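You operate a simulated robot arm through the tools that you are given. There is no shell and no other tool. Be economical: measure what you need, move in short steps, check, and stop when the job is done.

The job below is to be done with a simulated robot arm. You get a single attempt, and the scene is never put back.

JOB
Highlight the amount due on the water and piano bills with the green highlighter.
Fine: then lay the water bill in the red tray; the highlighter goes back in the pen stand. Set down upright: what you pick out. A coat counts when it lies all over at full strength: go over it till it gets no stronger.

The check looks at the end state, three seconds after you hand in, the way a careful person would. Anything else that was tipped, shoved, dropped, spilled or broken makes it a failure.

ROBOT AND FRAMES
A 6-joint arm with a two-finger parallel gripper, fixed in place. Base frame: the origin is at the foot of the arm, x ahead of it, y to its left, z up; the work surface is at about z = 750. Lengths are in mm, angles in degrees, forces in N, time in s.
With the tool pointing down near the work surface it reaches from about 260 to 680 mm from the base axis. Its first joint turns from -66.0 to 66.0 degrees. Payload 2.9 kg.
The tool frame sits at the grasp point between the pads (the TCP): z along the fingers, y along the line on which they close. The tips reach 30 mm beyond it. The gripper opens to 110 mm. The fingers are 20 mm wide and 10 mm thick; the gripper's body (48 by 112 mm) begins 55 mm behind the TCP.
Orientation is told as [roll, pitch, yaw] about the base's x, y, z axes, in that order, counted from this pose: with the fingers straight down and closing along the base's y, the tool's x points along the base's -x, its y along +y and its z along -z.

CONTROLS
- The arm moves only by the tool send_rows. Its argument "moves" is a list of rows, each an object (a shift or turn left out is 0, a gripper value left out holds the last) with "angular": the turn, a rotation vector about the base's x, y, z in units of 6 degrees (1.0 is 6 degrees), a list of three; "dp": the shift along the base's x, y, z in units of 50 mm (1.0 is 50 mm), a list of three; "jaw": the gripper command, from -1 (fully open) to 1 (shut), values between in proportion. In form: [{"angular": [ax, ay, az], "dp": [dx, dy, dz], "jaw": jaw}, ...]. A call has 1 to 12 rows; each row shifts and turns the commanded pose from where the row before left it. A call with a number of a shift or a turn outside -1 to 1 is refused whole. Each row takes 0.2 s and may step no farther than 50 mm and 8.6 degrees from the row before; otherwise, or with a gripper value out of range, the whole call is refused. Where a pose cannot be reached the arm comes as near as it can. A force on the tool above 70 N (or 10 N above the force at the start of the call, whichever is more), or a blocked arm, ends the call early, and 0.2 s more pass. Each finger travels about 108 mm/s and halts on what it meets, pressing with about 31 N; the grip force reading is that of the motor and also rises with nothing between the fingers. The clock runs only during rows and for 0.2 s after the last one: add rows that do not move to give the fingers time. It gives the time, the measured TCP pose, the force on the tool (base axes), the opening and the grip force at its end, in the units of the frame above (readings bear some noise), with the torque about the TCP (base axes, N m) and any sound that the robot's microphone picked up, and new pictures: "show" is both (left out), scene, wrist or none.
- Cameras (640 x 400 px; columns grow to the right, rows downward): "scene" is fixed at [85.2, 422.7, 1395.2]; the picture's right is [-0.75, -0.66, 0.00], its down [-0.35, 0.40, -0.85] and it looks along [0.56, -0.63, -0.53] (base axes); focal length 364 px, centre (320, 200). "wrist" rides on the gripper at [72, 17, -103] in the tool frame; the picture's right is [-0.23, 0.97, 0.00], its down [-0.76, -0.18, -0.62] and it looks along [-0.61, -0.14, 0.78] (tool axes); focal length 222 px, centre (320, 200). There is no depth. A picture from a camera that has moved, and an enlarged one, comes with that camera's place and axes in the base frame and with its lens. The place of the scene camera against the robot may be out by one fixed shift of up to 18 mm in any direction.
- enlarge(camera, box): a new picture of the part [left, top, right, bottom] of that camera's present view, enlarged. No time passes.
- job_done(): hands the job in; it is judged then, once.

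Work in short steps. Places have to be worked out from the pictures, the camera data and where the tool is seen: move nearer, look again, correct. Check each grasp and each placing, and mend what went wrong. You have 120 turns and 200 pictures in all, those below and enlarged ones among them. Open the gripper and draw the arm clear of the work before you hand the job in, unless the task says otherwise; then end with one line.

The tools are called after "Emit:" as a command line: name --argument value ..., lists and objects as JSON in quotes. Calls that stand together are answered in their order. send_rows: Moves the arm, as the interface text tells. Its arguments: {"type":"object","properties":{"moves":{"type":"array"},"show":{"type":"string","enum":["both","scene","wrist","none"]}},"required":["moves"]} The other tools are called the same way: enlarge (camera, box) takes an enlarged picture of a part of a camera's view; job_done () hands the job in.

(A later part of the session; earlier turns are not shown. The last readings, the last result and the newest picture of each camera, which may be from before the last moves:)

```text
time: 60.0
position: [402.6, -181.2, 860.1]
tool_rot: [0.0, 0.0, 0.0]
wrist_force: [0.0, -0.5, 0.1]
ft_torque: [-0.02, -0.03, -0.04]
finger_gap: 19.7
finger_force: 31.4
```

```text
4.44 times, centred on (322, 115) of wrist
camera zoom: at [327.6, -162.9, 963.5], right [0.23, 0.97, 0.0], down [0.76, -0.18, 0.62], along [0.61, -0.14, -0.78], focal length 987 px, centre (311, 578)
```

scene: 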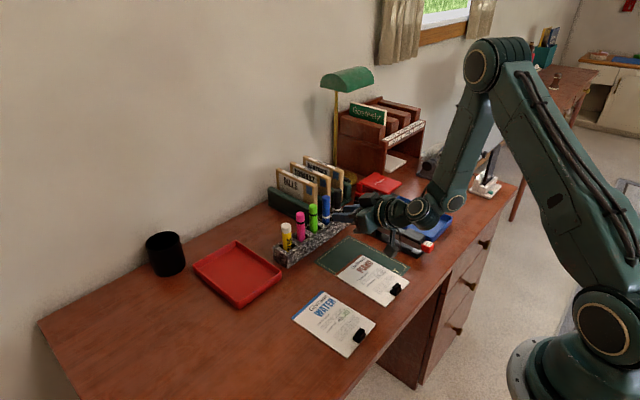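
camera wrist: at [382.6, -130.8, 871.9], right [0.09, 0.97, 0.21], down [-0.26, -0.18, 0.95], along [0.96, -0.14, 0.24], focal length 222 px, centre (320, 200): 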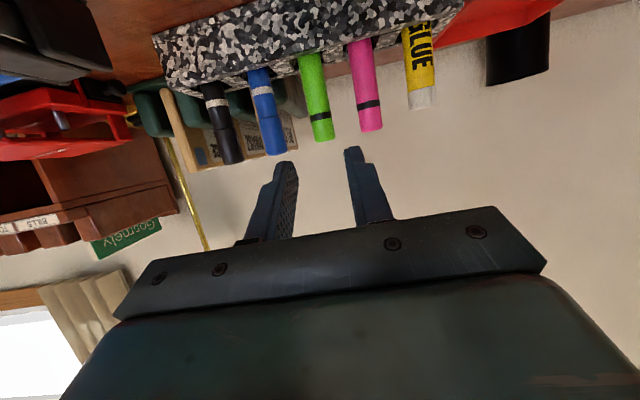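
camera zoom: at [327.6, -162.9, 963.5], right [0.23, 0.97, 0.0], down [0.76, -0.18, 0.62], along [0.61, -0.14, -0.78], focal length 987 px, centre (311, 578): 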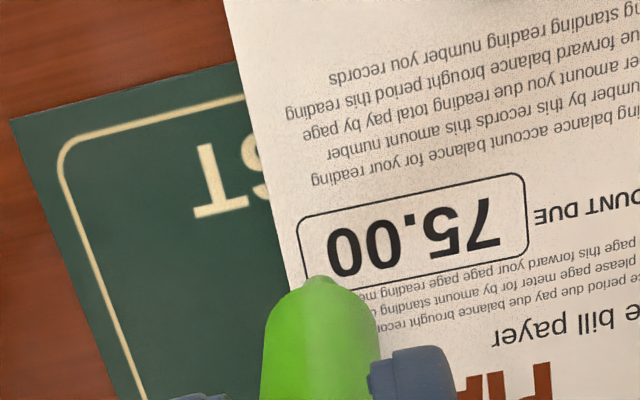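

The tip is just inside the left end of the box, about 8 mm up. I'm lowering in small steps toward contact.

Emit:
send_rows --moves '[{"dp": [0, 0, -0.06]}, {"dp": [0, 0, -0.03]}, {}]' --show "none"

```text
time: 60.8
position: [401.8, -180.4, 856.4]
tool_rot: [0.0, -0.1, 0.0]
wrist_force: [0.2, -0.4, -1.0]
ft_torque: [-0.01, -0.01, 0.0]
finger_gap: 19.8
finger_force: 30.9
```

Emit:
send_rows --moves '[{"dp": [0, 0, -0.03]}, {"dp": [0, 0, -0.01]}, {}]' --show "none"

Emit:
enlarge --camera "scene" --box '[350, 250, 398, 288]'

```text
time: 61.6
position: [400.3, -180.1, 853.2]
tool_rot: [0.1, -0.1, 0.0]
wrist_force: [0.3, -0.1, -0.5]
ft_torque: [0.0, -0.01, -0.04]
finger_gap: 19.8
finger_force: 31.1
```

```text
10.53 times, centred on (374, 269) of scene
camera zoom: at [85.2, 422.7, 1395.2], right [-0.75, -0.66, 0.0], down [-0.35, 0.4, -0.85], along [0.56, -0.63, -0.53], focal length 3826 px, centre (-248, -526)
```

zoom: 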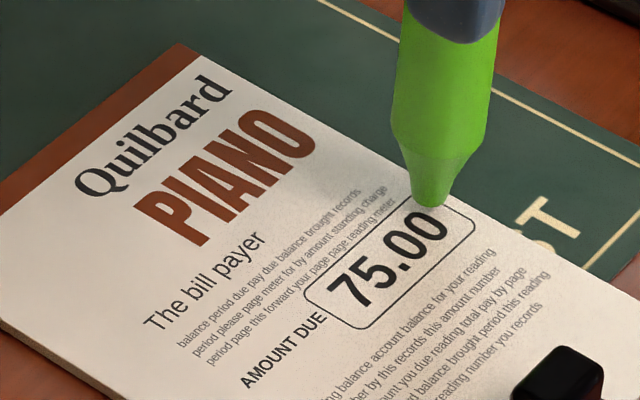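

It's still just above the paper and aligned. I'm taking one or two more millimetres.

Emit:
send_rows --moves '[{"dp": [0, 0, -0.02]}, {}]' --show "none"

```text
time: 62.2
position: [400.1, -180.7, 853.1]
tool_rot: [0.1, 0.0, 0.0]
wrist_force: [0.1, 0.5, 0.3]
ft_torque: [-0.03, 0.03, 0.02]
finger_gap: 20.1
finger_force: 31.4
```

Emit:
send_rows --moves '[{"dp": [0, 0, -0.02]}, {}]' --show "none"

```text
time: 62.8
position: [400.8, -180.4, 852.6]
tool_rot: [-0.1, 0.0, 0.0]
wrist_force: [1.1, 0.0, -0.2]
ft_torque: [-0.04, -0.01, 0.03]
finger_gap: 19.9
finger_force: 31.3
```

Emit:
send_rows --moves '[{"dp": [0, 0, -0.02]}, {}]' --show "none"

Emit:
enlarge --camera "scene" --box '[350, 250, 398, 288]'

```text
time: 63.4
position: [400.6, -181.3, 849.8]
tool_rot: [0.0, -0.1, 0.0]
wrist_force: [0.3, 0.6, 0.0]
ft_torque: [-0.01, 0.0, -0.01]
finger_gap: 19.8
finger_force: 30.6
```

```text
10.53 times, centred on (374, 269) of scene
camera zoom: at [85.2, 422.7, 1395.2], right [-0.75, -0.66, 0.0], down [-0.35, 0.4, -0.85], along [0.56, -0.63, -0.53], focal length 3826 px, centre (-248, -526)
```

zoom: 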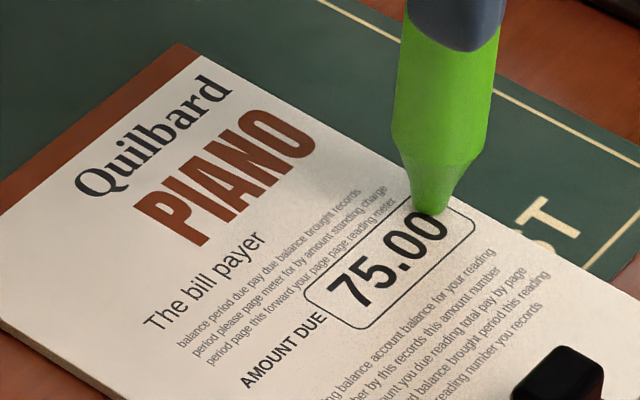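

Still no force, but the tip is very close now. I'm making another 1 mm step.

Emit:
send_rows --moves '[{"dp": [0, 0, -0.02]}, {}]' --show "none"

```text
time: 64.0
position: [400.9, -180.4, 850.8]
tool_rot: [0.1, 0.0, 0.0]
wrist_force: [-0.1, -0.2, 4.0]
ft_torque: [0.03, 0.11, -0.02]
finger_gap: 19.8
finger_force: 31.6
```

Contact at 4 N. I'm adding 0.5 mm and making the first passes across the box.

Emit:
send_rows --moves '[{"dp": [0, 0, -0.01]}, {"dp": [0, 0.16, 0]}, {"dp": [0, 0.16, 0]}, {"dp": [0, 0.16, 0]}, {"dp": [0, 0.16, 0]}, {"dp": [0, 0.18, 0]}, {"dp": [0, -0.16, 0]}, {"dp": [0, -0.16, 0]}, {"dp": [0, -0.16, 0]}, {"dp": [0, -0.16, 0]}, {"dp": [0, -0.18, 0]}]' --show "none"

Emit:
send_rows --moves '[{"dp": [0.08, 0, 0]}, {"dp": [0, 0.16, 0]}, {"dp": [0, 0.16, 0]}, {"dp": [0, 0.16, 0]}, {"dp": [0, 0.16, 0]}, {"dp": [0, 0.18, 0]}, {"dp": [-0.08, 0, 0]}, {"dp": [-0.08, 0, 0]}]' --show "none"

Emit:
enlarge --camera "scene" --box '[350, 250, 398, 288]'

```text
time: 66.4
position: [400.9, -180.0, 849.5]
tool_rot: [0.1, 0.1, 0.1]
wrist_force: [0.1, 4.5, 13.5]
ft_torque: [0.44, -0.07, 0.0]
finger_gap: 20.3
finger_force: 30.9
```

```text
time: 68.2
position: [396.7, -137.8, 851.0]
tool_rot: [0.1, -0.2, 0.1]
wrist_force: [3.1, 1.0, 9.3]
ft_torque: [0.09, -0.4, -0.04]
finger_gap: 19.7
finger_force: 31.1
```

```text
10.53 times, centred on (374, 269) of scene
camera zoom: at [85.2, 422.7, 1395.2], right [-0.75, -0.66, 0.0], down [-0.35, 0.4, -0.85], along [0.56, -0.63, -0.53], focal length 3826 px, centre (-248, -526)
```

zoom: 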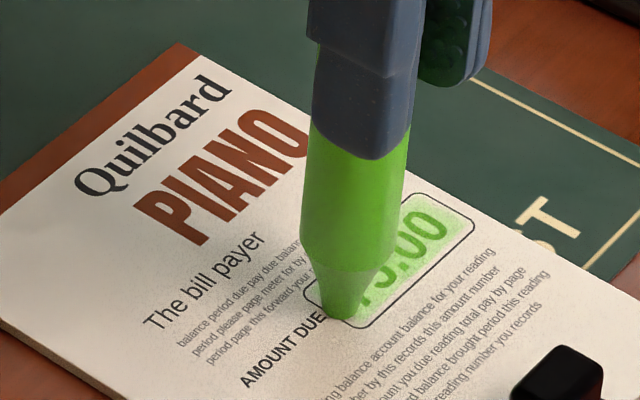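

The piano box is taking ink well. I'm doing the other edge and centre passes, then lifting to inspect.

Emit:
send_rows --moves '[{"dp": [0, -0.16, 0]}, {"dp": [0, -0.16, 0]}, {"dp": [0, -0.16, 0]}, {"dp": [0, -0.16, 0]}, {"dp": [0, -0.18, 0]}, {"dp": [0.08, 0, 0]}, {"dp": [0, 0.16, 0]}, {"dp": [0, 0.16, 0]}, {"dp": [0, 0.16, 0]}, {"dp": [0, 0.16, 0]}, {"dp": [0, 0.16, 0]}, {"dp": [0.08, 0, 0]}]' --show "none"

Emit:
send_rows --moves '[{"dp": [0, -0.16, 0]}, {"dp": [0, -0.16, 0]}, {"dp": [0, -0.16, 0]}, {"dp": [0, -0.16, 0]}, {"dp": [0, -0.16, 0]}, {"dp": [-0.08, 0, 0]}, {"dp": [0, 0, 0.4]}, {"dp": [0, -0.4, 0.5]}, {}]' --show "none"

Emit:
enlarge --camera "scene" --box '[350, 250, 398, 288]'

Emit:
enlarge --camera "wrist" --box '[290, 60, 434, 150]'

Emit:
enlarge --camera "scene" --box '[312, 285, 360, 323]'

```text
time: 70.8
position: [403.4, -139.5, 849.8]
tool_rot: [0.0, 0.2, -0.1]
wrist_force: [-5.8, -1.1, 14.4]
ft_torque: [-0.05, 0.44, -0.02]
finger_gap: 19.7
finger_force: 31.2
```

```text
time: 72.8
position: [401.3, -200.4, 896.4]
tool_rot: [0.0, 0.0, 0.0]
wrist_force: [-0.2, -0.9, -0.5]
ft_torque: [0.0, 0.02, 0.01]
finger_gap: 19.8
finger_force: 30.6
```

```text
10.53 times, centred on (374, 269) of scene
camera zoom: at [85.2, 422.6, 1395.2], right [-0.75, -0.66, 0.0], down [-0.35, 0.4, -0.85], along [0.56, -0.63, -0.53], focal length 3826 px, centre (-248, -526)
```

zoom: 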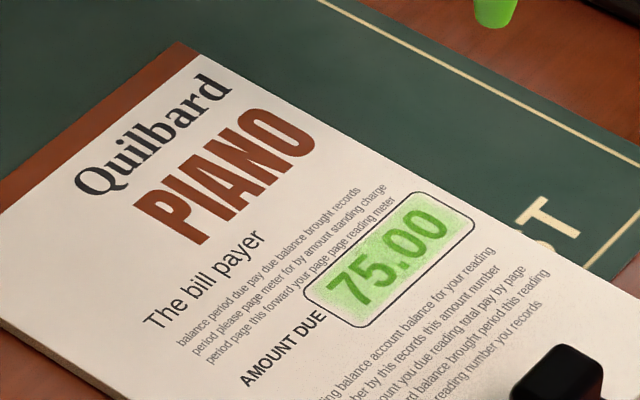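

```text
4.44 times, centred on (362, 105) of wrist
camera zoom: at [327.6, -182.4, 998.8], right [0.23, 0.97, 0.0], down [0.76, -0.18, 0.62], along [0.61, -0.14, -0.78], focal length 987 px, centre (133, 622)
```

zoom: 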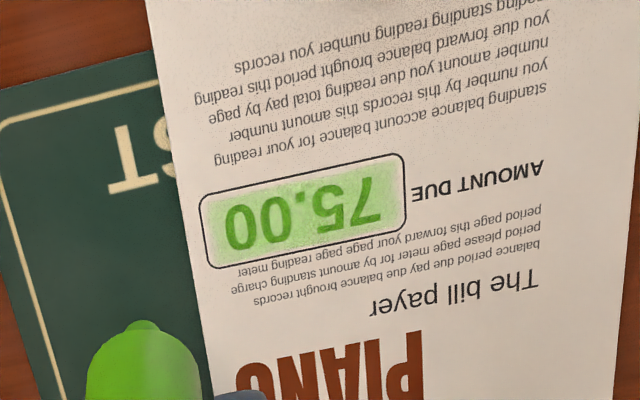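

```text
10.53 times, centred on (336, 304) of scene
camera zoom: at [85.2, 422.6, 1395.2], right [-0.75, -0.66, 0.0], down [-0.35, 0.4, -0.85], along [0.56, -0.63, -0.53], focal length 3826 px, centre (152, -895)
```

zoom: 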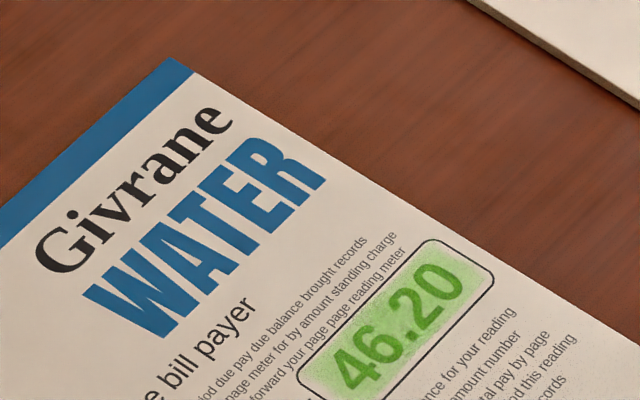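

Both look good. I'll zoom in tightly on each box to check that the edges are evenly covered.

Emit:
enlarge --camera "scene" --box '[370, 266, 390, 284]'

Emit:
enlarge --camera "scene" --box '[332, 306, 352, 324]'

Emit:
enlarge --camera "wrist" --box '[330, 90, 386, 125]'

```text
16.00 times, centred on (380, 275) of scene
camera zoom: at [85.2, 422.6, 1395.2], right [-0.75, -0.66, 0.0], down [-0.35, 0.4, -0.85], along [0.56, -0.63, -0.53], focal length 5816 px, centre (-640, -1000)
```

zoom: 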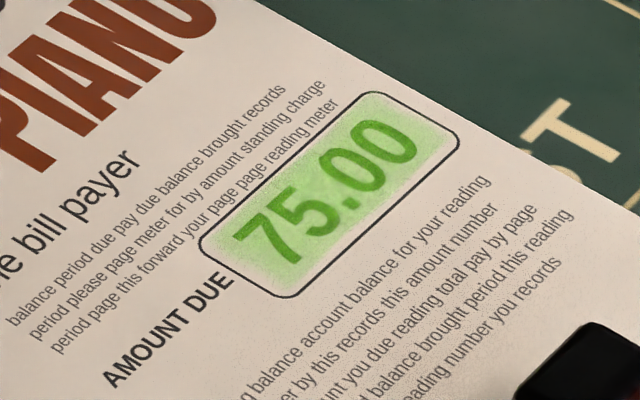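

```text
16.00 times, centred on (342, 315) of scene
camera zoom: at [85.2, 422.6, 1395.2], right [-0.75, -0.66, 0.0], down [-0.35, 0.4, -0.85], along [0.56, -0.63, -0.53], focal length 5816 px, centre (-32, -1640)
```

zoom: 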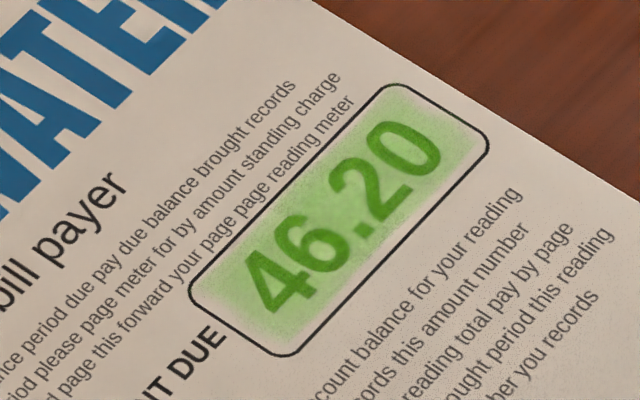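

```text
11.43 times, centred on (358, 108) of wrist
camera zoom: at [327.6, -182.4, 998.8], right [0.23, 0.97, 0.0], down [0.76, -0.18, 0.62], along [0.61, -0.14, -0.78], focal length 2538 px, centre (-114, 1257)
```

zoom: 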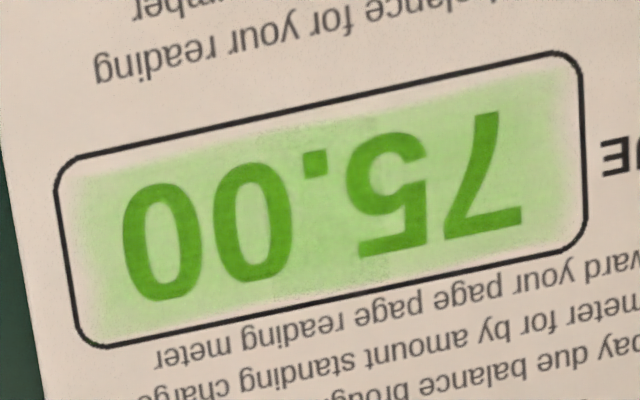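

The piano box is a touch lighter at the "7" end, so I'm making one more round there, reaching 2 mm farther right, to confirm it gets no stronger.

Emit:
send_rows --moves '[{"dp": [0, 0.4, -0.4]}, {"dp": [0, 0, -0.3]}, {"dp": [0, 0, -0.15]}, {"dp": [0, 0, -0.05]}, {"dp": [0, 0.17, 0]}, {"dp": [0, 0.17, 0]}, {"dp": [0, 0.17, 0]}, {"dp": [0, 0.17, 0]}, {"dp": [0, 0.18, 0]}, {"dp": [0.08, 0, 0]}, {"dp": [-0.08, 0, 0]}, {"dp": [-0.08, 0, 0]}]' --show "none"

Emit:
send_rows --moves '[{"dp": [0, -0.17, 0]}, {"dp": [0, -0.17, 0]}, {"dp": [0, -0.17, 0]}, {"dp": [0, -0.17, 0]}, {"dp": [0, -0.16, 0]}, {"dp": [0.16, 0, 0]}, {"dp": [0, 0.17, 0]}, {"dp": [0, 0.17, 0]}, {"dp": [0, 0.17, 0]}, {"dp": [0, 0.17, 0]}, {"dp": [0, 0.16, 0]}, {"dp": [-0.08, 0, 0]}]' --show "none"

Emit:
send_rows --moves '[{"dp": [0, -0.17, 0]}, {"dp": [0, -0.17, 0]}, {"dp": [0, -0.17, 0]}, {"dp": [0, -0.17, 0]}, {"dp": [0, -0.16, 0]}, {"dp": [0, 0, 0.4]}, {"dp": [0, -0.4, 0.5]}, {}]' --show "none"

Emit:
enlarge --camera "scene" --box '[370, 266, 390, 284]'

Emit:
enlarge --camera "wrist" --box '[330, 90, 386, 125]'

```text
time: 75.4
position: [396.6, -137.1, 849.7]
tool_rot: [0.0, 0.0, 0.0]
wrist_force: [-0.1, 0.2, 1.1]
ft_torque: [0.01, -0.03, 0.05]
finger_gap: 19.5
finger_force: 31.3
```

```text
time: 78.0
position: [400.3, -136.4, 849.3]
tool_rot: [0.1, 0.1, 0.0]
wrist_force: [-0.1, -0.2, 0.5]
ft_torque: [0.02, -0.02, -0.02]
finger_gap: 19.6
finger_force: 31.1
```

```text
time: 79.8
position: [401.4, -199.7, 895.7]
tool_rot: [-0.1, 0.0, 0.0]
wrist_force: [-0.8, 0.0, 0.0]
ft_torque: [0.0, 0.01, 0.0]
finger_gap: 19.6
finger_force: 30.7
```

```text
16.00 times, centred on (380, 275) of scene
camera zoom: at [85.2, 422.6, 1395.2], right [-0.75, -0.66, 0.0], down [-0.35, 0.4, -0.85], along [0.56, -0.63, -0.53], focal length 5816 px, centre (-640, -1000)
```

zoom: 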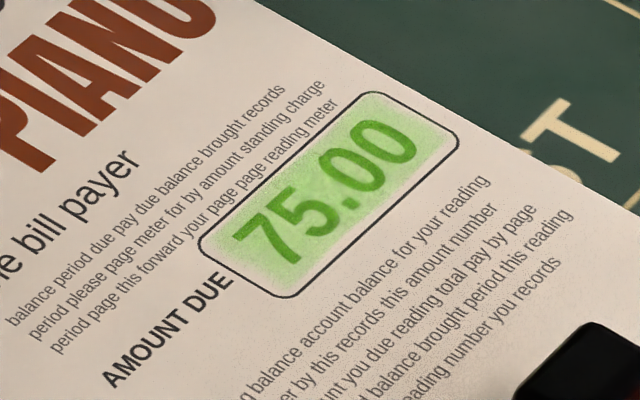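

```text
11.43 times, centred on (358, 108) of wrist
camera zoom: at [327.5, -181.8, 998.7], right [0.23, 0.97, 0.0], down [0.76, -0.18, 0.62], along [0.61, -0.14, -0.78], focal length 2538 px, centre (-114, 1257)
```

zoom: 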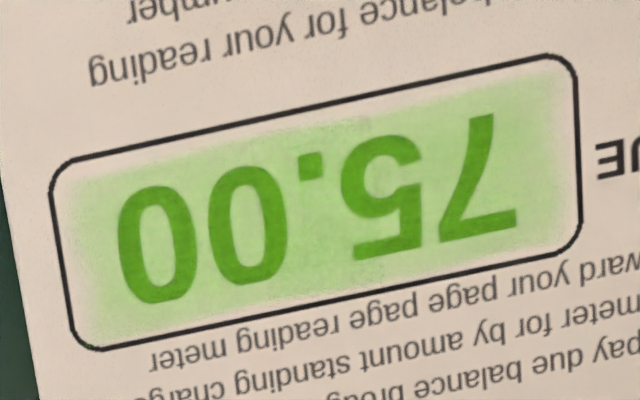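

The coat is unchanged, so it's saturated. Now I'm returning the pen to its stand: raising it, lining up at y≈-147, and moving to just above the slot.

Emit:
send_rows --moves '[{"dp": [0, 0.5, 0.6]}, {"dp": [0.3, 0.54, 0.6]}, {"dp": [0.8, 0, 0]}, {"dp": [0.8, 0, 0]}, {"dp": [0.8, 0, 0]}, {"dp": [0.8, 0, 0]}, {"dp": [0.66, 0, 0]}, {}, {}]' --show "none"

Emit:
enlarge --camera "wrist" --box '[230, 80, 454, 220]'

Emit:
enlarge --camera "scene" --box '[280, 160, 360, 240]'

```text
time: 81.8
position: [610.0, -148.1, 954.3]
tool_rot: [0.0, 0.0, 0.1]
wrist_force: [0.6, -0.9, -0.4]
ft_torque: [-0.01, 0.0, -0.01]
finger_gap: 20.0
finger_force: 30.8
```

```text
2.86 times, centred on (342, 150) of wrist
camera zoom: at [535.7, -130.0, 1057.4], right [0.23, 0.97, 0.0], down [0.76, -0.18, 0.62], along [0.61, -0.14, -0.78], focal length 635 px, centre (257, 343)
```

zoom: 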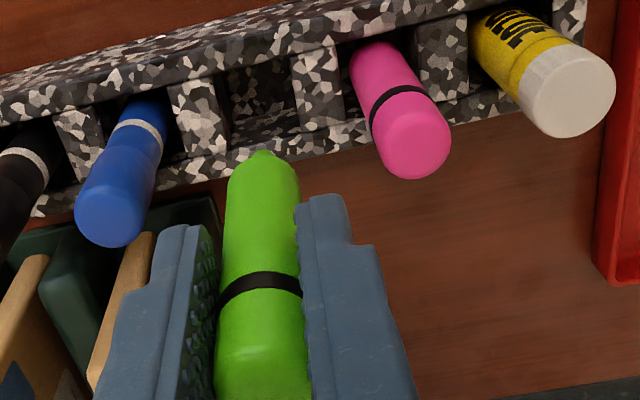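

```text
5.00 times, centred on (320, 200) of scene
camera zoom: at [85.2, 422.7, 1395.2], right [-0.75, -0.66, 0.0], down [-0.35, 0.4, -0.85], along [0.56, -0.63, -0.53], focal length 1817 px, centre (320, 200)
```

zoom: 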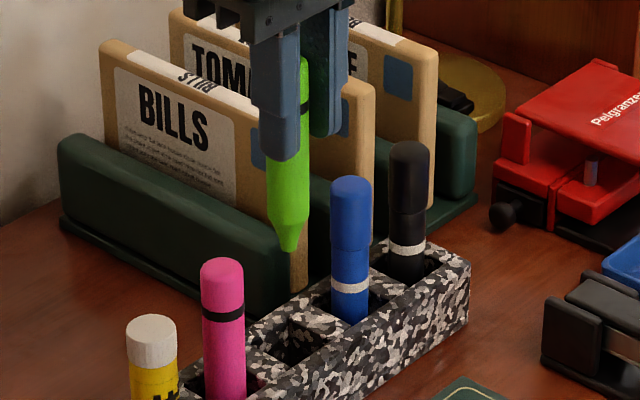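

The tip sits in the same picture position as in the earlier successful insertion. I'm descending into the slot.

Emit:
send_rows --moves '[{"dp": [0, 0, -0.3]}, {"dp": [0, 0, -0.3]}, {"dp": [0, 0, -0.25]}, {"dp": [0, 0, -0.25]}, {"dp": [0, 0, -0.2]}, {"dp": [0, 0, -0.2]}, {"dp": [0, 0, -0.2]}, {"dp": [0, 0, -0.12]}, {}]' --show "none"

Emit:
enlarge --camera "scene" --box '[280, 180, 360, 260]'

```text
time: 83.8
position: [609.4, -146.9, 863.5]
tool_rot: [0.0, -0.1, 0.1]
wrist_force: [0.5, 0.6, -0.9]
ft_torque: [-0.01, -0.03, 0.01]
finger_gap: 19.7
finger_force: 31.1
```

```text
5.00 times, centred on (320, 220) of scene
camera zoom: at [85.2, 422.7, 1395.2], right [-0.75, -0.66, 0.0], down [-0.35, 0.4, -0.85], along [0.56, -0.63, -0.53], focal length 1817 px, centre (320, 100)
```

zoom: 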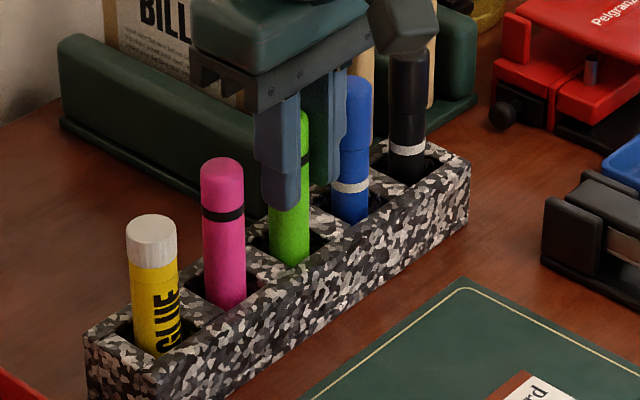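

The pen is in the slot with no force. I'm lowering about 7 mm more, releasing narrowly, and rising straight up.

Emit:
send_rows --moves '[{"dp": [0, 0, -0.08]}, {"dp": [0, 0, -0.04]}, {}]' --show "none"

Emit:
send_rows --moves '[{"jaw": 0.4}, {}, {"dp": [0, 0, 0.3]}, {"dp": [0, 0, 0.5]}, {"dp": [0, 0, 0.6]}, {"dp": [0, 0, 0.6]}, {}]' --show "scene"

Emit:
enlarge --camera "scene" --box '[280, 180, 360, 260]'

Emit:
enlarge --camera "wrist" --box '[230, 60, 454, 200]'

```text
time: 84.6
position: [608.6, -146.3, 858.3]
tool_rot: [0.0, 0.0, 0.1]
wrist_force: [0.2, 0.5, -0.4]
ft_torque: [-0.02, 0.0, 0.01]
finger_gap: 19.9
finger_force: 31.1
```

```text
time: 86.2
position: [607.1, -147.6, 958.7]
tool_rot: [0.0, 0.0, 0.0]
wrist_force: [0.5, 0.1, -0.1]
ft_torque: [-0.03, 0.05, 0.02]
finger_gap: 33.0
finger_force: 0.0
```

scene: 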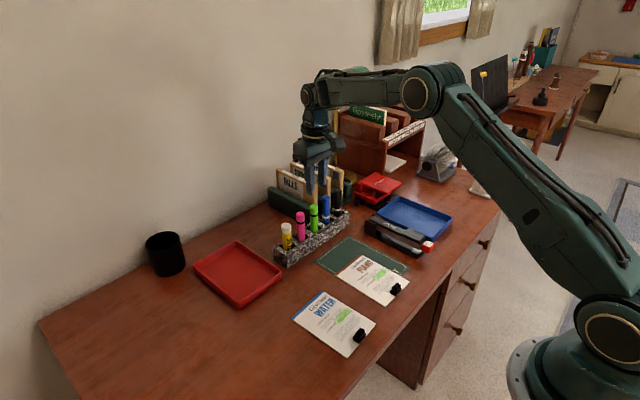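

```text
5.00 times, centred on (320, 220) of scene
camera zoom: at [85.2, 422.7, 1395.2], right [-0.75, -0.66, 0.0], down [-0.35, 0.4, -0.85], along [0.56, -0.63, -0.53], focal length 1817 px, centre (320, 100)
```

zoom: 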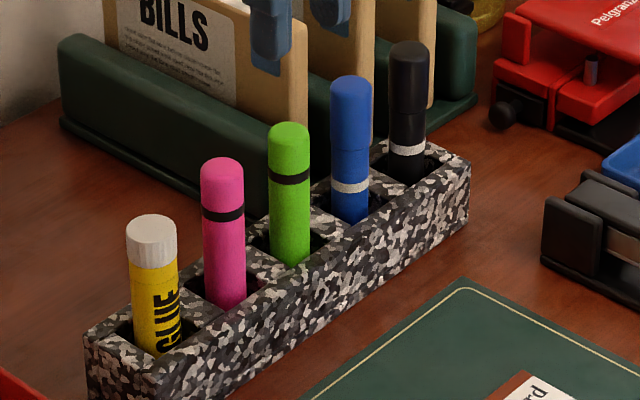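

```text
2.86 times, centred on (342, 130) of wrist
camera zoom: at [534.4, -129.1, 1062.0], right [0.23, 0.97, 0.0], down [0.76, -0.18, 0.62], along [0.61, -0.14, -0.78], focal length 635 px, centre (257, 400)
```

zoom: 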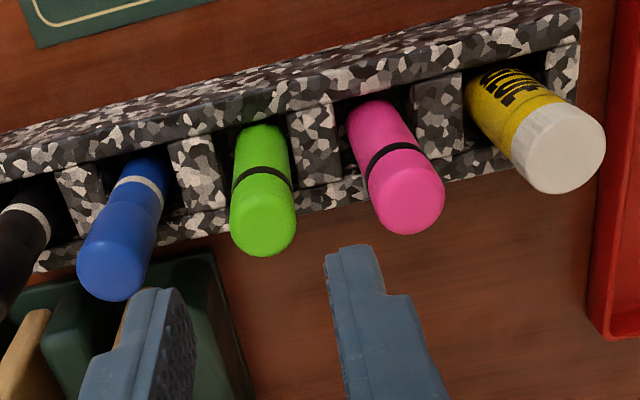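

The highlighter is back upright in its slot. Next is the water bill: I'm moving to view its clip up close, opening the jaws wider on the way.

Emit:
send_rows --moves '[{"dp": [-0.8, 0.3, 0], "jaw": 0.3}, {"dp": [-0.8, 0.5, 0]}, {"dp": [-0.8, 0.5, 0]}, {"dp": [-0.8, 0.5, -0.2]}, {"dp": [-0.8, 0.5, -0.2]}, {"dp": [-0.8, 0.6, -0.2]}, {"dp": [-0.7, 0.6, -0.2]}, {}, {}]' --show "wrist"

Emit:
enlarge --camera "wrist" --box '[240, 60, 400, 160]'

Emit:
enlarge --camera "scene" --box '[300, 290, 396, 370]'

```text
refused: row 6 steps farther than a row can; nothing moved
```

```text
4.00 times, centred on (320, 110) of wrist
camera zoom: at [534.4, -129.1, 1062.0], right [0.23, 0.97, 0.0], down [0.76, -0.18, 0.62], along [0.61, -0.14, -0.78], focal length 888 px, centre (320, 560)
```

zoom: 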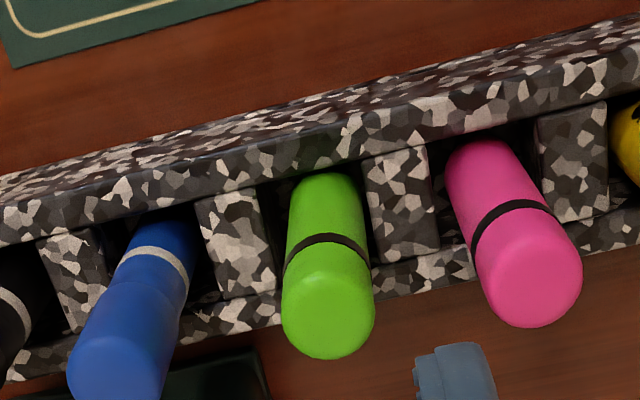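

```text
5.00 times, centred on (348, 330) of scene
camera zoom: at [85.2, 422.7, 1395.2], right [-0.75, -0.66, 0.0], down [-0.35, 0.4, -0.85], along [0.56, -0.63, -0.53], focal length 1817 px, centre (180, -450)
```

zoom: 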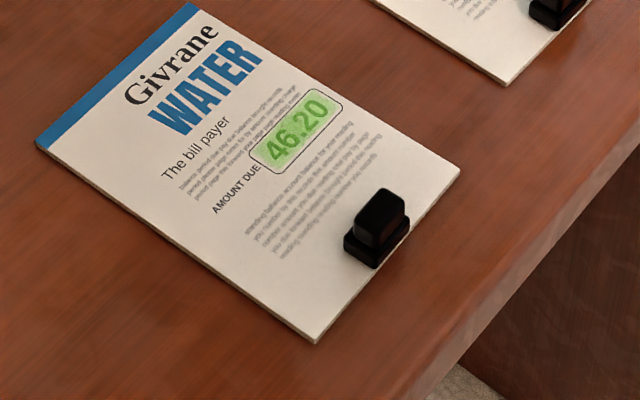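

One row was slightly too long, so I'm resending with more rows.

Emit:
send_rows --moves '[{"dp": [-0.8, 0.2, 0], "jaw": 0.3}, {"dp": [-0.8, 0.4, 0]}, {"dp": [-0.8, 0.5, 0]}, {"dp": [-0.8, 0.5, -0.2]}, {"dp": [-0.8, 0.5, -0.2]}, {"dp": [-0.7, 0.5, -0.2]}, {"dp": [-0.7, 0.5, -0.3]}, {"dp": [0, 0.4, -0.3]}, {}, {}]' --show "wrist"

Emit:
enlarge --camera "wrist" --box '[240, 60, 400, 160]'

```text
time: 88.4
position: [338.6, 28.2, 897.0]
tool_rot: [0.0, 0.0, 0.0]
wrist_force: [0.4, 0.7, -0.2]
ft_torque: [-0.03, -0.01, 0.02]
finger_gap: 38.6
finger_force: 0.0
camera wrist: at [264.9, 46.0, 1000.1], right [0.23, 0.97, 0.0], down [0.76, -0.18, 0.62], along [0.61, -0.14, -0.78], focal length 222 px, centre (320, 200)
```

wrist: 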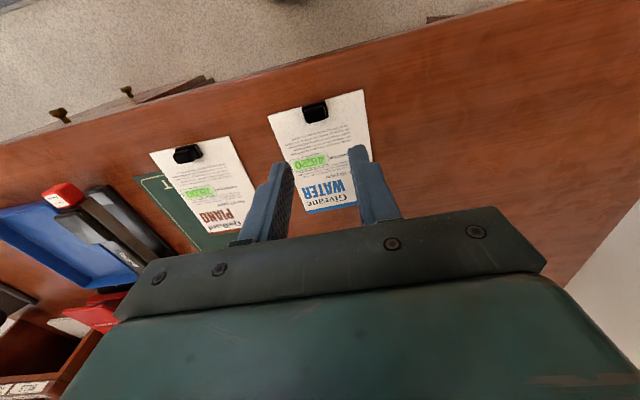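

```text
4.00 times, centred on (320, 110) of wrist
camera zoom: at [264.9, 46.0, 1000.1], right [0.23, 0.97, 0.0], down [0.76, -0.18, 0.62], along [0.61, -0.14, -0.78], focal length 888 px, centre (320, 560)
```

zoom: 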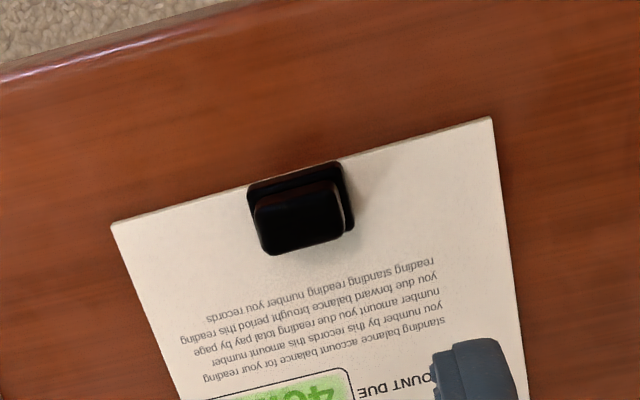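

The clip's knob is at about (336, 25), roughly 21 mm wide and z 761–777. The bill spans x 328–476, y -28–76. I'm descending with the fingers either side of the knob, tips at about z 765.

Emit:
send_rows --moves '[{"dp": [-0.05, -0.06, -0.4]}, {"dp": [0, 0, -0.5]}, {"dp": [0, 0, -0.5]}, {"dp": [0, 0, -0.4]}, {"dp": [0, 0, -0.14]}, {}]' --show "none"

Emit:
enlarge --camera "wrist" --box '[230, 80, 390, 180]'

Emit:
enlarge --camera "scene" --box '[320, 300, 400, 367]'

```text
time: 89.8
position: [335.3, 24.9, 800.1]
tool_rot: [0.0, 0.0, 0.1]
wrist_force: [-0.1, 0.1, -0.5]
ft_torque: [0.01, -0.01, 0.03]
finger_gap: 38.6
finger_force: 0.0
```

```text
4.00 times, centred on (310, 130) of wrist
camera zoom: at [262.4, 42.2, 903.7], right [0.23, 0.97, 0.0], down [0.76, -0.18, 0.62], along [0.61, -0.14, -0.78], focal length 888 px, centre (360, 480)
```

zoom: 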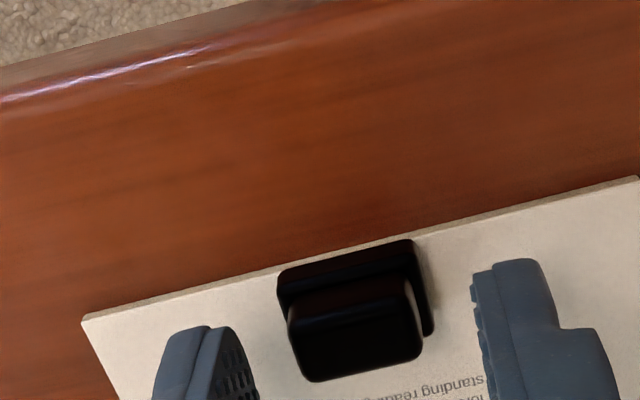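

```text
5.97 times, centred on (360, 334) of scene
camera zoom: at [85.2, 422.7, 1395.2], right [-0.75, -0.66, 0.0], down [-0.35, 0.4, -0.85], along [0.56, -0.63, -0.53], focal length 2170 px, centre (81, -597)
```

zoom: 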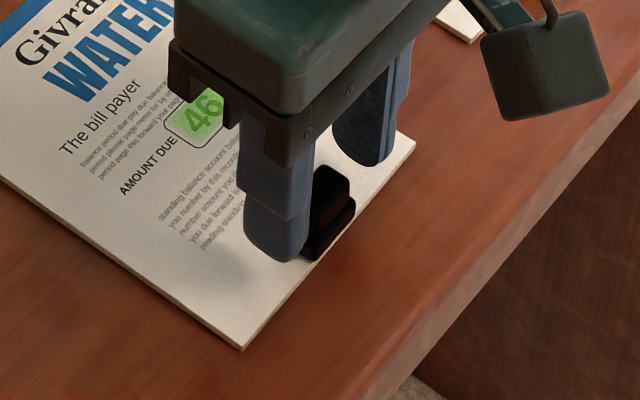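

The knob looks lower than I thought, with its top at about z 768 and x 333–346. I'm shifting 3 mm in x and lowering until the tips are just above the paper, watching the force.

Emit:
send_rows --moves '[{"dp": [0.06, 0, 0]}, {"dp": [0, 0, -0.1]}, {"dp": [0, 0, -0.1]}, {"dp": [0, 0, -0.04]}, {}]' --show "none"

Emit:
enlarge --camera "wrist" --box '[230, 100, 390, 200]'

Emit:
enlarge --camera "scene" --box '[330, 310, 390, 360]'

```text
time: 91.0
position: [339.0, 24.6, 788.3]
tool_rot: [-0.1, 0.1, -0.1]
wrist_force: [0.5, -0.2, 0.4]
ft_torque: [-0.02, -0.01, 0.03]
finger_gap: 38.6
finger_force: 0.1
```

```text
4.00 times, centred on (310, 150) of wrist
camera zoom: at [265.6, 42.6, 891.6], right [0.23, 0.97, 0.0], down [0.76, -0.18, 0.62], along [0.61, -0.14, -0.78], focal length 888 px, centre (360, 400)
```

zoom: 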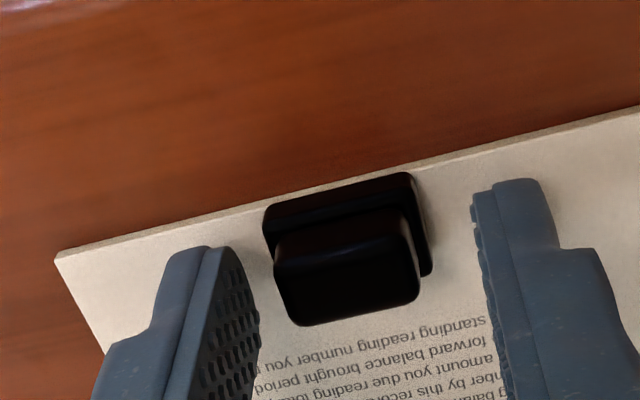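

```text
8.00 times, centred on (360, 335) of scene
camera zoom: at [85.2, 422.7, 1395.2], right [-0.75, -0.66, 0.0], down [-0.35, 0.4, -0.85], along [0.56, -0.63, -0.53], focal length 2908 px, centre (0, -880)
```

zoom: 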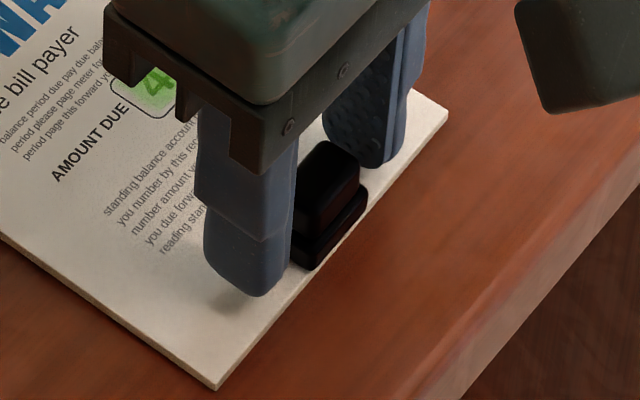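

The tips are just above the paper either side of the clip. I'm closing on it.

Emit:
send_rows --moves '[{"jaw": 0.5}, {"jaw": 1}, {}, {}]' --show "none"

Emit:
enlarge --camera "wrist" --box '[230, 100, 390, 200]'

```text
time: 92.0
position: [338.9, 25.8, 787.3]
tool_rot: [0.0, -0.1, 0.0]
wrist_force: [-0.4, -0.8, 0.4]
ft_torque: [0.0, 0.04, -0.01]
finger_gap: 20.7
finger_force: 30.6
```

```text
4.00 times, centred on (310, 150) of wrist
camera zoom: at [265.6, 42.6, 891.6], right [0.23, 0.97, 0.0], down [0.76, -0.18, 0.62], along [0.61, -0.14, -0.78], focal length 888 px, centre (360, 400)
```

zoom: 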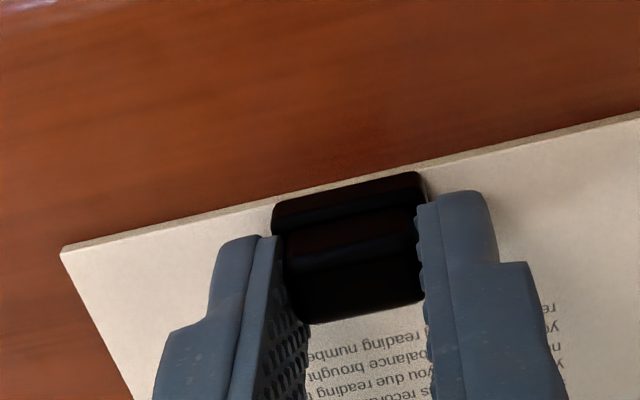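

Gripped at 20.7 mm on the knob. I'm lifting slowly and checking that the bill comes up with it.

Emit:
send_rows --moves '[{"dp": [0, 0, 0.2]}, {"dp": [0, 0, 0.3]}, {"dp": [0, 0, 0.4]}, {"dp": [0, 0, 0.4]}, {}]'

Emit:
enlarge --camera "scene" --box '[270, 240, 400, 350]'

```text
time: 93.2
position: [337.8, 25.6, 854.2]
tool_rot: [-0.1, 0.1, 0.0]
wrist_force: [0.3, -0.5, 1.0]
ft_torque: [-0.01, 0.06, 0.03]
finger_gap: 20.5
finger_force: 31.2
camera wrist: at [265.0, 42.8, 957.0], right [0.23, 0.97, 0.0], down [0.76, -0.18, 0.62], along [0.61, -0.14, -0.78], focal length 222 px, centre (320, 200)
```

scene: 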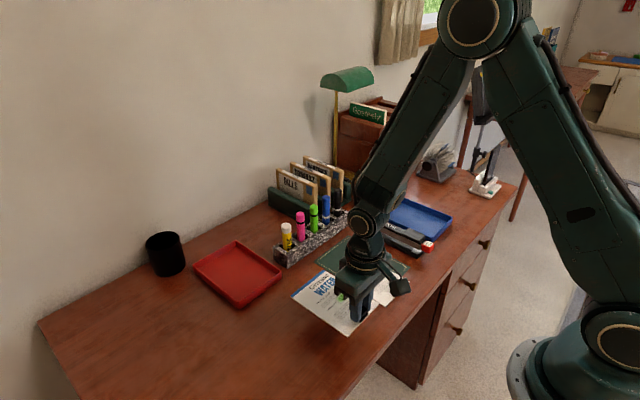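
wrist: 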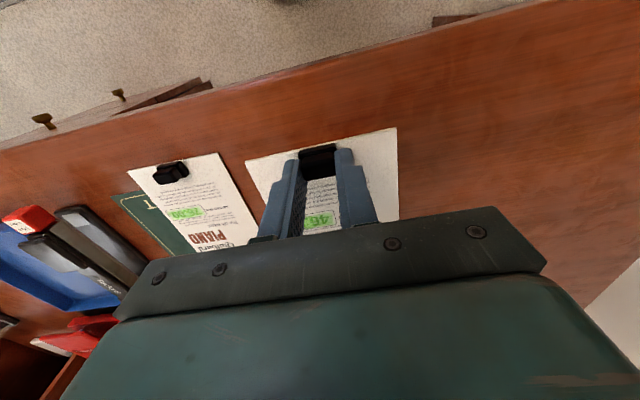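

```text
3.64 times, centred on (335, 295) of scene
camera zoom: at [85.2, 422.7, 1395.2], right [-0.75, -0.66, 0.0], down [-0.35, 0.4, -0.85], along [0.56, -0.63, -0.53], focal length 1322 px, centre (266, -146)
```

zoom: 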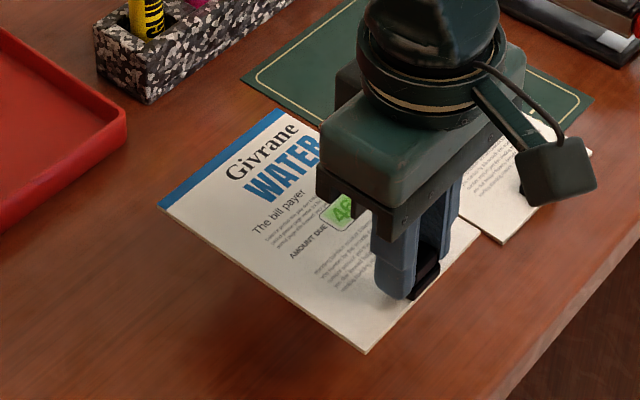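

The bill has come up with the clip. I'm raising further, moving to the tray's y line, then partway in x, so I can look at the tray.

Emit:
send_rows --moves '[{"dp": [0, 0, 0.5]}, {"dp": [0, 0.5, 0.4]}, {"dp": [0, 0.5, 0.1]}, {"dp": [0.6, 0, 0]}, {"dp": [0.6, 0, 0]}, {"dp": [0.6, 0, 0]}, {"dp": [0.6, 0, 0]}, {}, {}]'

Emit:
enlarge --camera "scene" --box '[180, 200, 360, 330]'

```text
time: 95.2
position: [460.4, 75.1, 903.1]
tool_rot: [0.1, 0.1, 0.0]
wrist_force: [-0.2, 0.8, -0.3]
ft_torque: [0.0, 0.06, 0.0]
finger_gap: 20.9
finger_force: 31.0
camera wrist: at [386.7, 92.4, 1007.3], right [0.23, 0.97, 0.0], down [0.76, -0.18, 0.62], along [0.61, -0.14, -0.78], focal length 222 px, centre (320, 200)
```

scene: 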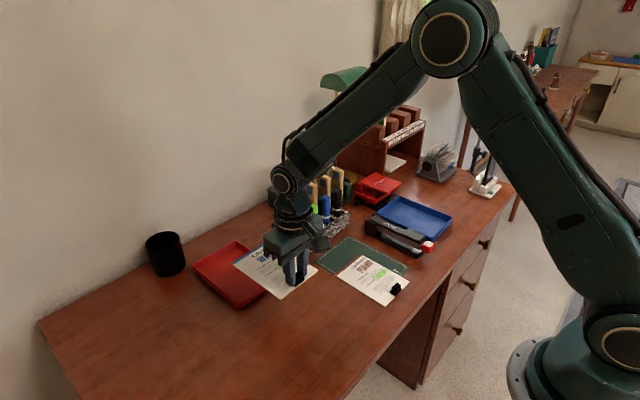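
wrist: 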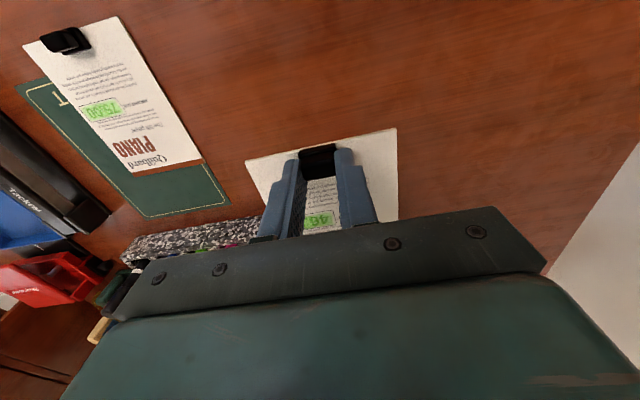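

```text
3.08 times, centred on (270, 265) of scene
camera zoom: at [85.2, 422.7, 1395.2], right [-0.75, -0.66, 0.0], down [-0.35, 0.4, -0.85], along [0.56, -0.63, -0.53], focal length 1118 px, centre (474, 0)
```

zoom: 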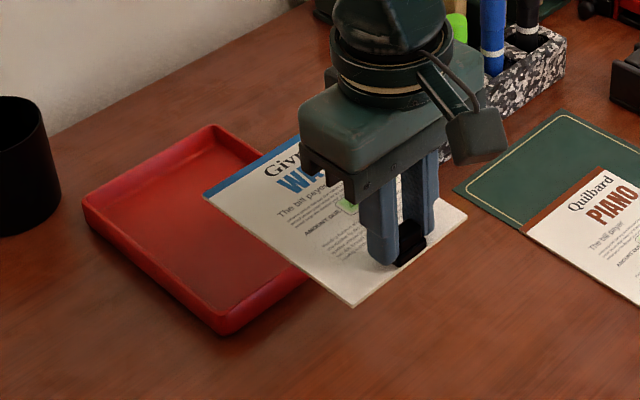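

The bill is held level. I'm continuing to x≈605 over the tray and lowering partway.

Emit:
send_rows --moves '[{"dp": [0.6, 0, 0]}, {"dp": [0.6, 0, 0]}, {"dp": [0.6, 0, 0]}, {"dp": [0.6, 0.02, 0]}, {"dp": [0.5, 0, 0]}, {"dp": [0, 0, -0.5]}, {"dp": [0, 0, -0.5]}, {}, {}]'

Emit:
enlarge --camera "scene" --box '[180, 220, 310, 320]'

```text
time: 97.2
position: [603.5, 76.5, 853.0]
tool_rot: [-0.1, 0.1, 0.0]
wrist_force: [-0.4, -0.1, -0.3]
ft_torque: [0.02, 0.03, 0.03]
finger_gap: 21.3
finger_force: 30.4
camera wrist: at [530.6, 93.6, 956.9], right [0.23, 0.97, 0.0], down [0.76, -0.18, 0.62], along [0.61, -0.14, -0.78], focal length 222 px, centre (320, 200)
```

scene: 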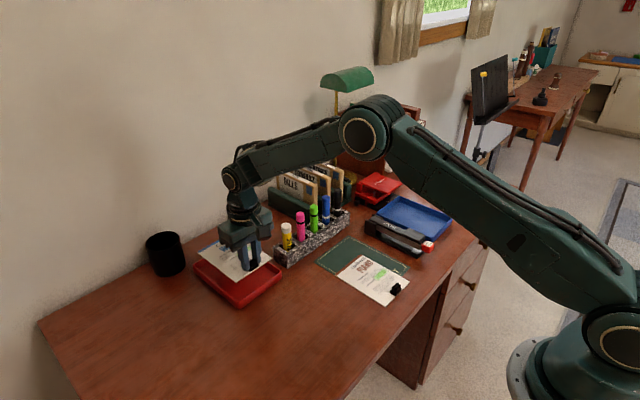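
wrist: 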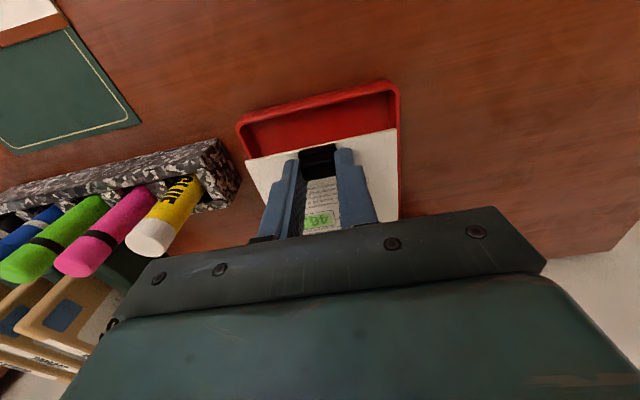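

```text
4.00 times, centred on (245, 270) of scene
camera zoom: at [85.2, 422.7, 1395.2], right [-0.75, -0.66, 0.0], down [-0.35, 0.4, -0.85], along [0.56, -0.63, -0.53], focal length 1454 px, centre (620, -80)
```

zoom: 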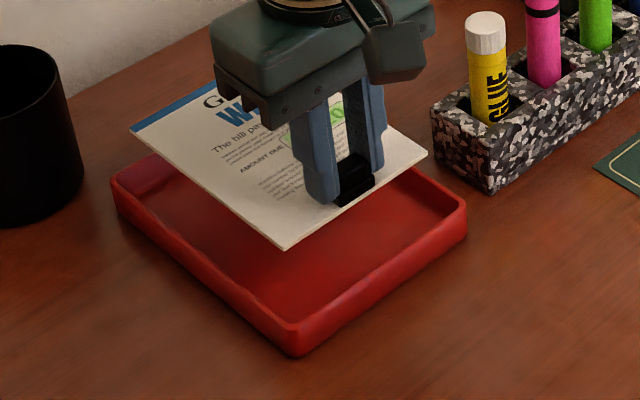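

The projected landing is inside the tray with roughly 7 mm to spare at the near edge and 15 mm or more at the far end. I'm nudging +4 mm in x and lowering toward the tray floor.

Emit:
send_rows --moves '[{"dp": [0.08, -0.02, -0.3]}, {"dp": [0, 0, -0.4]}, {"dp": [0, 0, -0.3]}, {"dp": [0, 0, -0.1]}, {}]' --show "wrist"

Emit:
enlarge --camera "scene" --box '[180, 220, 310, 320]'

```text
time: 98.4
position: [608.3, 74.9, 799.5]
tool_rot: [0.0, 0.0, 0.1]
wrist_force: [-1.5, -0.8, -1.1]
ft_torque: [0.0, 0.01, 0.01]
finger_gap: 21.0
finger_force: 30.5
camera wrist: at [535.2, 92.5, 902.2], right [0.23, 0.97, 0.0], down [0.76, -0.18, 0.62], along [0.61, -0.14, -0.78], focal length 222 px, centre (320, 200)
```

wrist: 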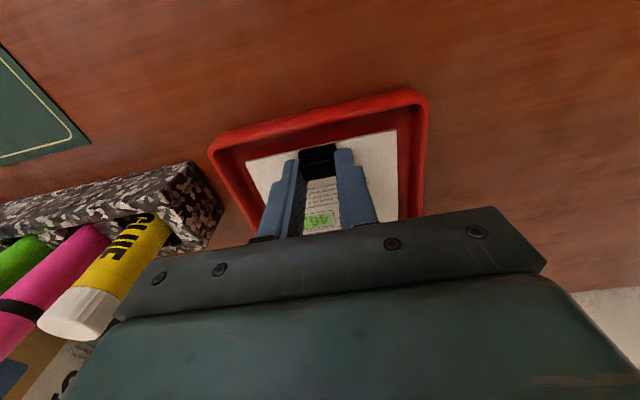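

```text
4.00 times, centred on (245, 270) of scene
camera zoom: at [85.2, 422.7, 1395.2], right [-0.75, -0.66, 0.0], down [-0.35, 0.4, -0.85], along [0.56, -0.63, -0.53], focal length 1454 px, centre (620, -80)
```

zoom: 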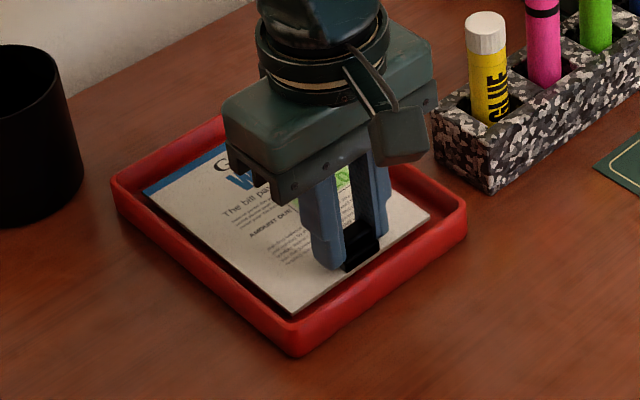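

The bill sits inside the tray walls with gaps on all sides. I'm lowering the last few mm until contact.

Emit:
send_rows --moves '[{"dp": [0, 0, -0.06]}, {"dp": [0, 0, -0.04]}, {}]' --show "none"

```text
time: 99.2
position: [607.7, 74.4, 793.8]
tool_rot: [0.1, 0.0, 0.0]
wrist_force: [0.6, 0.6, -0.1]
ft_torque: [0.01, 0.04, 0.0]
finger_gap: 20.8
finger_force: 30.5
```

Emit:
send_rows --moves '[{"dp": [0, 0, -0.03]}, {}]' --show "none"

Emit:
enlarge --camera "scene" --box '[210, 250, 300, 320]'

```text
time: 99.8
position: [608.4, 75.1, 793.4]
tool_rot: [0.0, 0.0, 0.0]
wrist_force: [-1.9, -0.3, 5.1]
ft_torque: [0.03, -0.03, -0.02]
finger_gap: 20.8
finger_force: 30.6
```

```text
5.71 times, centred on (255, 285) of scene
camera zoom: at [85.1, 422.6, 1395.2], right [-0.75, -0.66, 0.0], down [-0.35, 0.4, -0.85], along [0.56, -0.63, -0.53], focal length 2077 px, centre (691, -286)
```

zoom: 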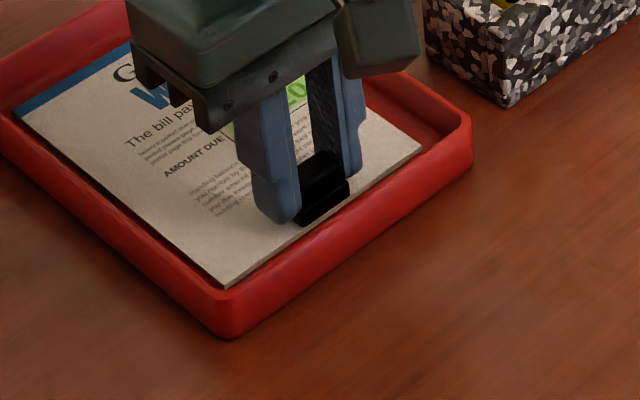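

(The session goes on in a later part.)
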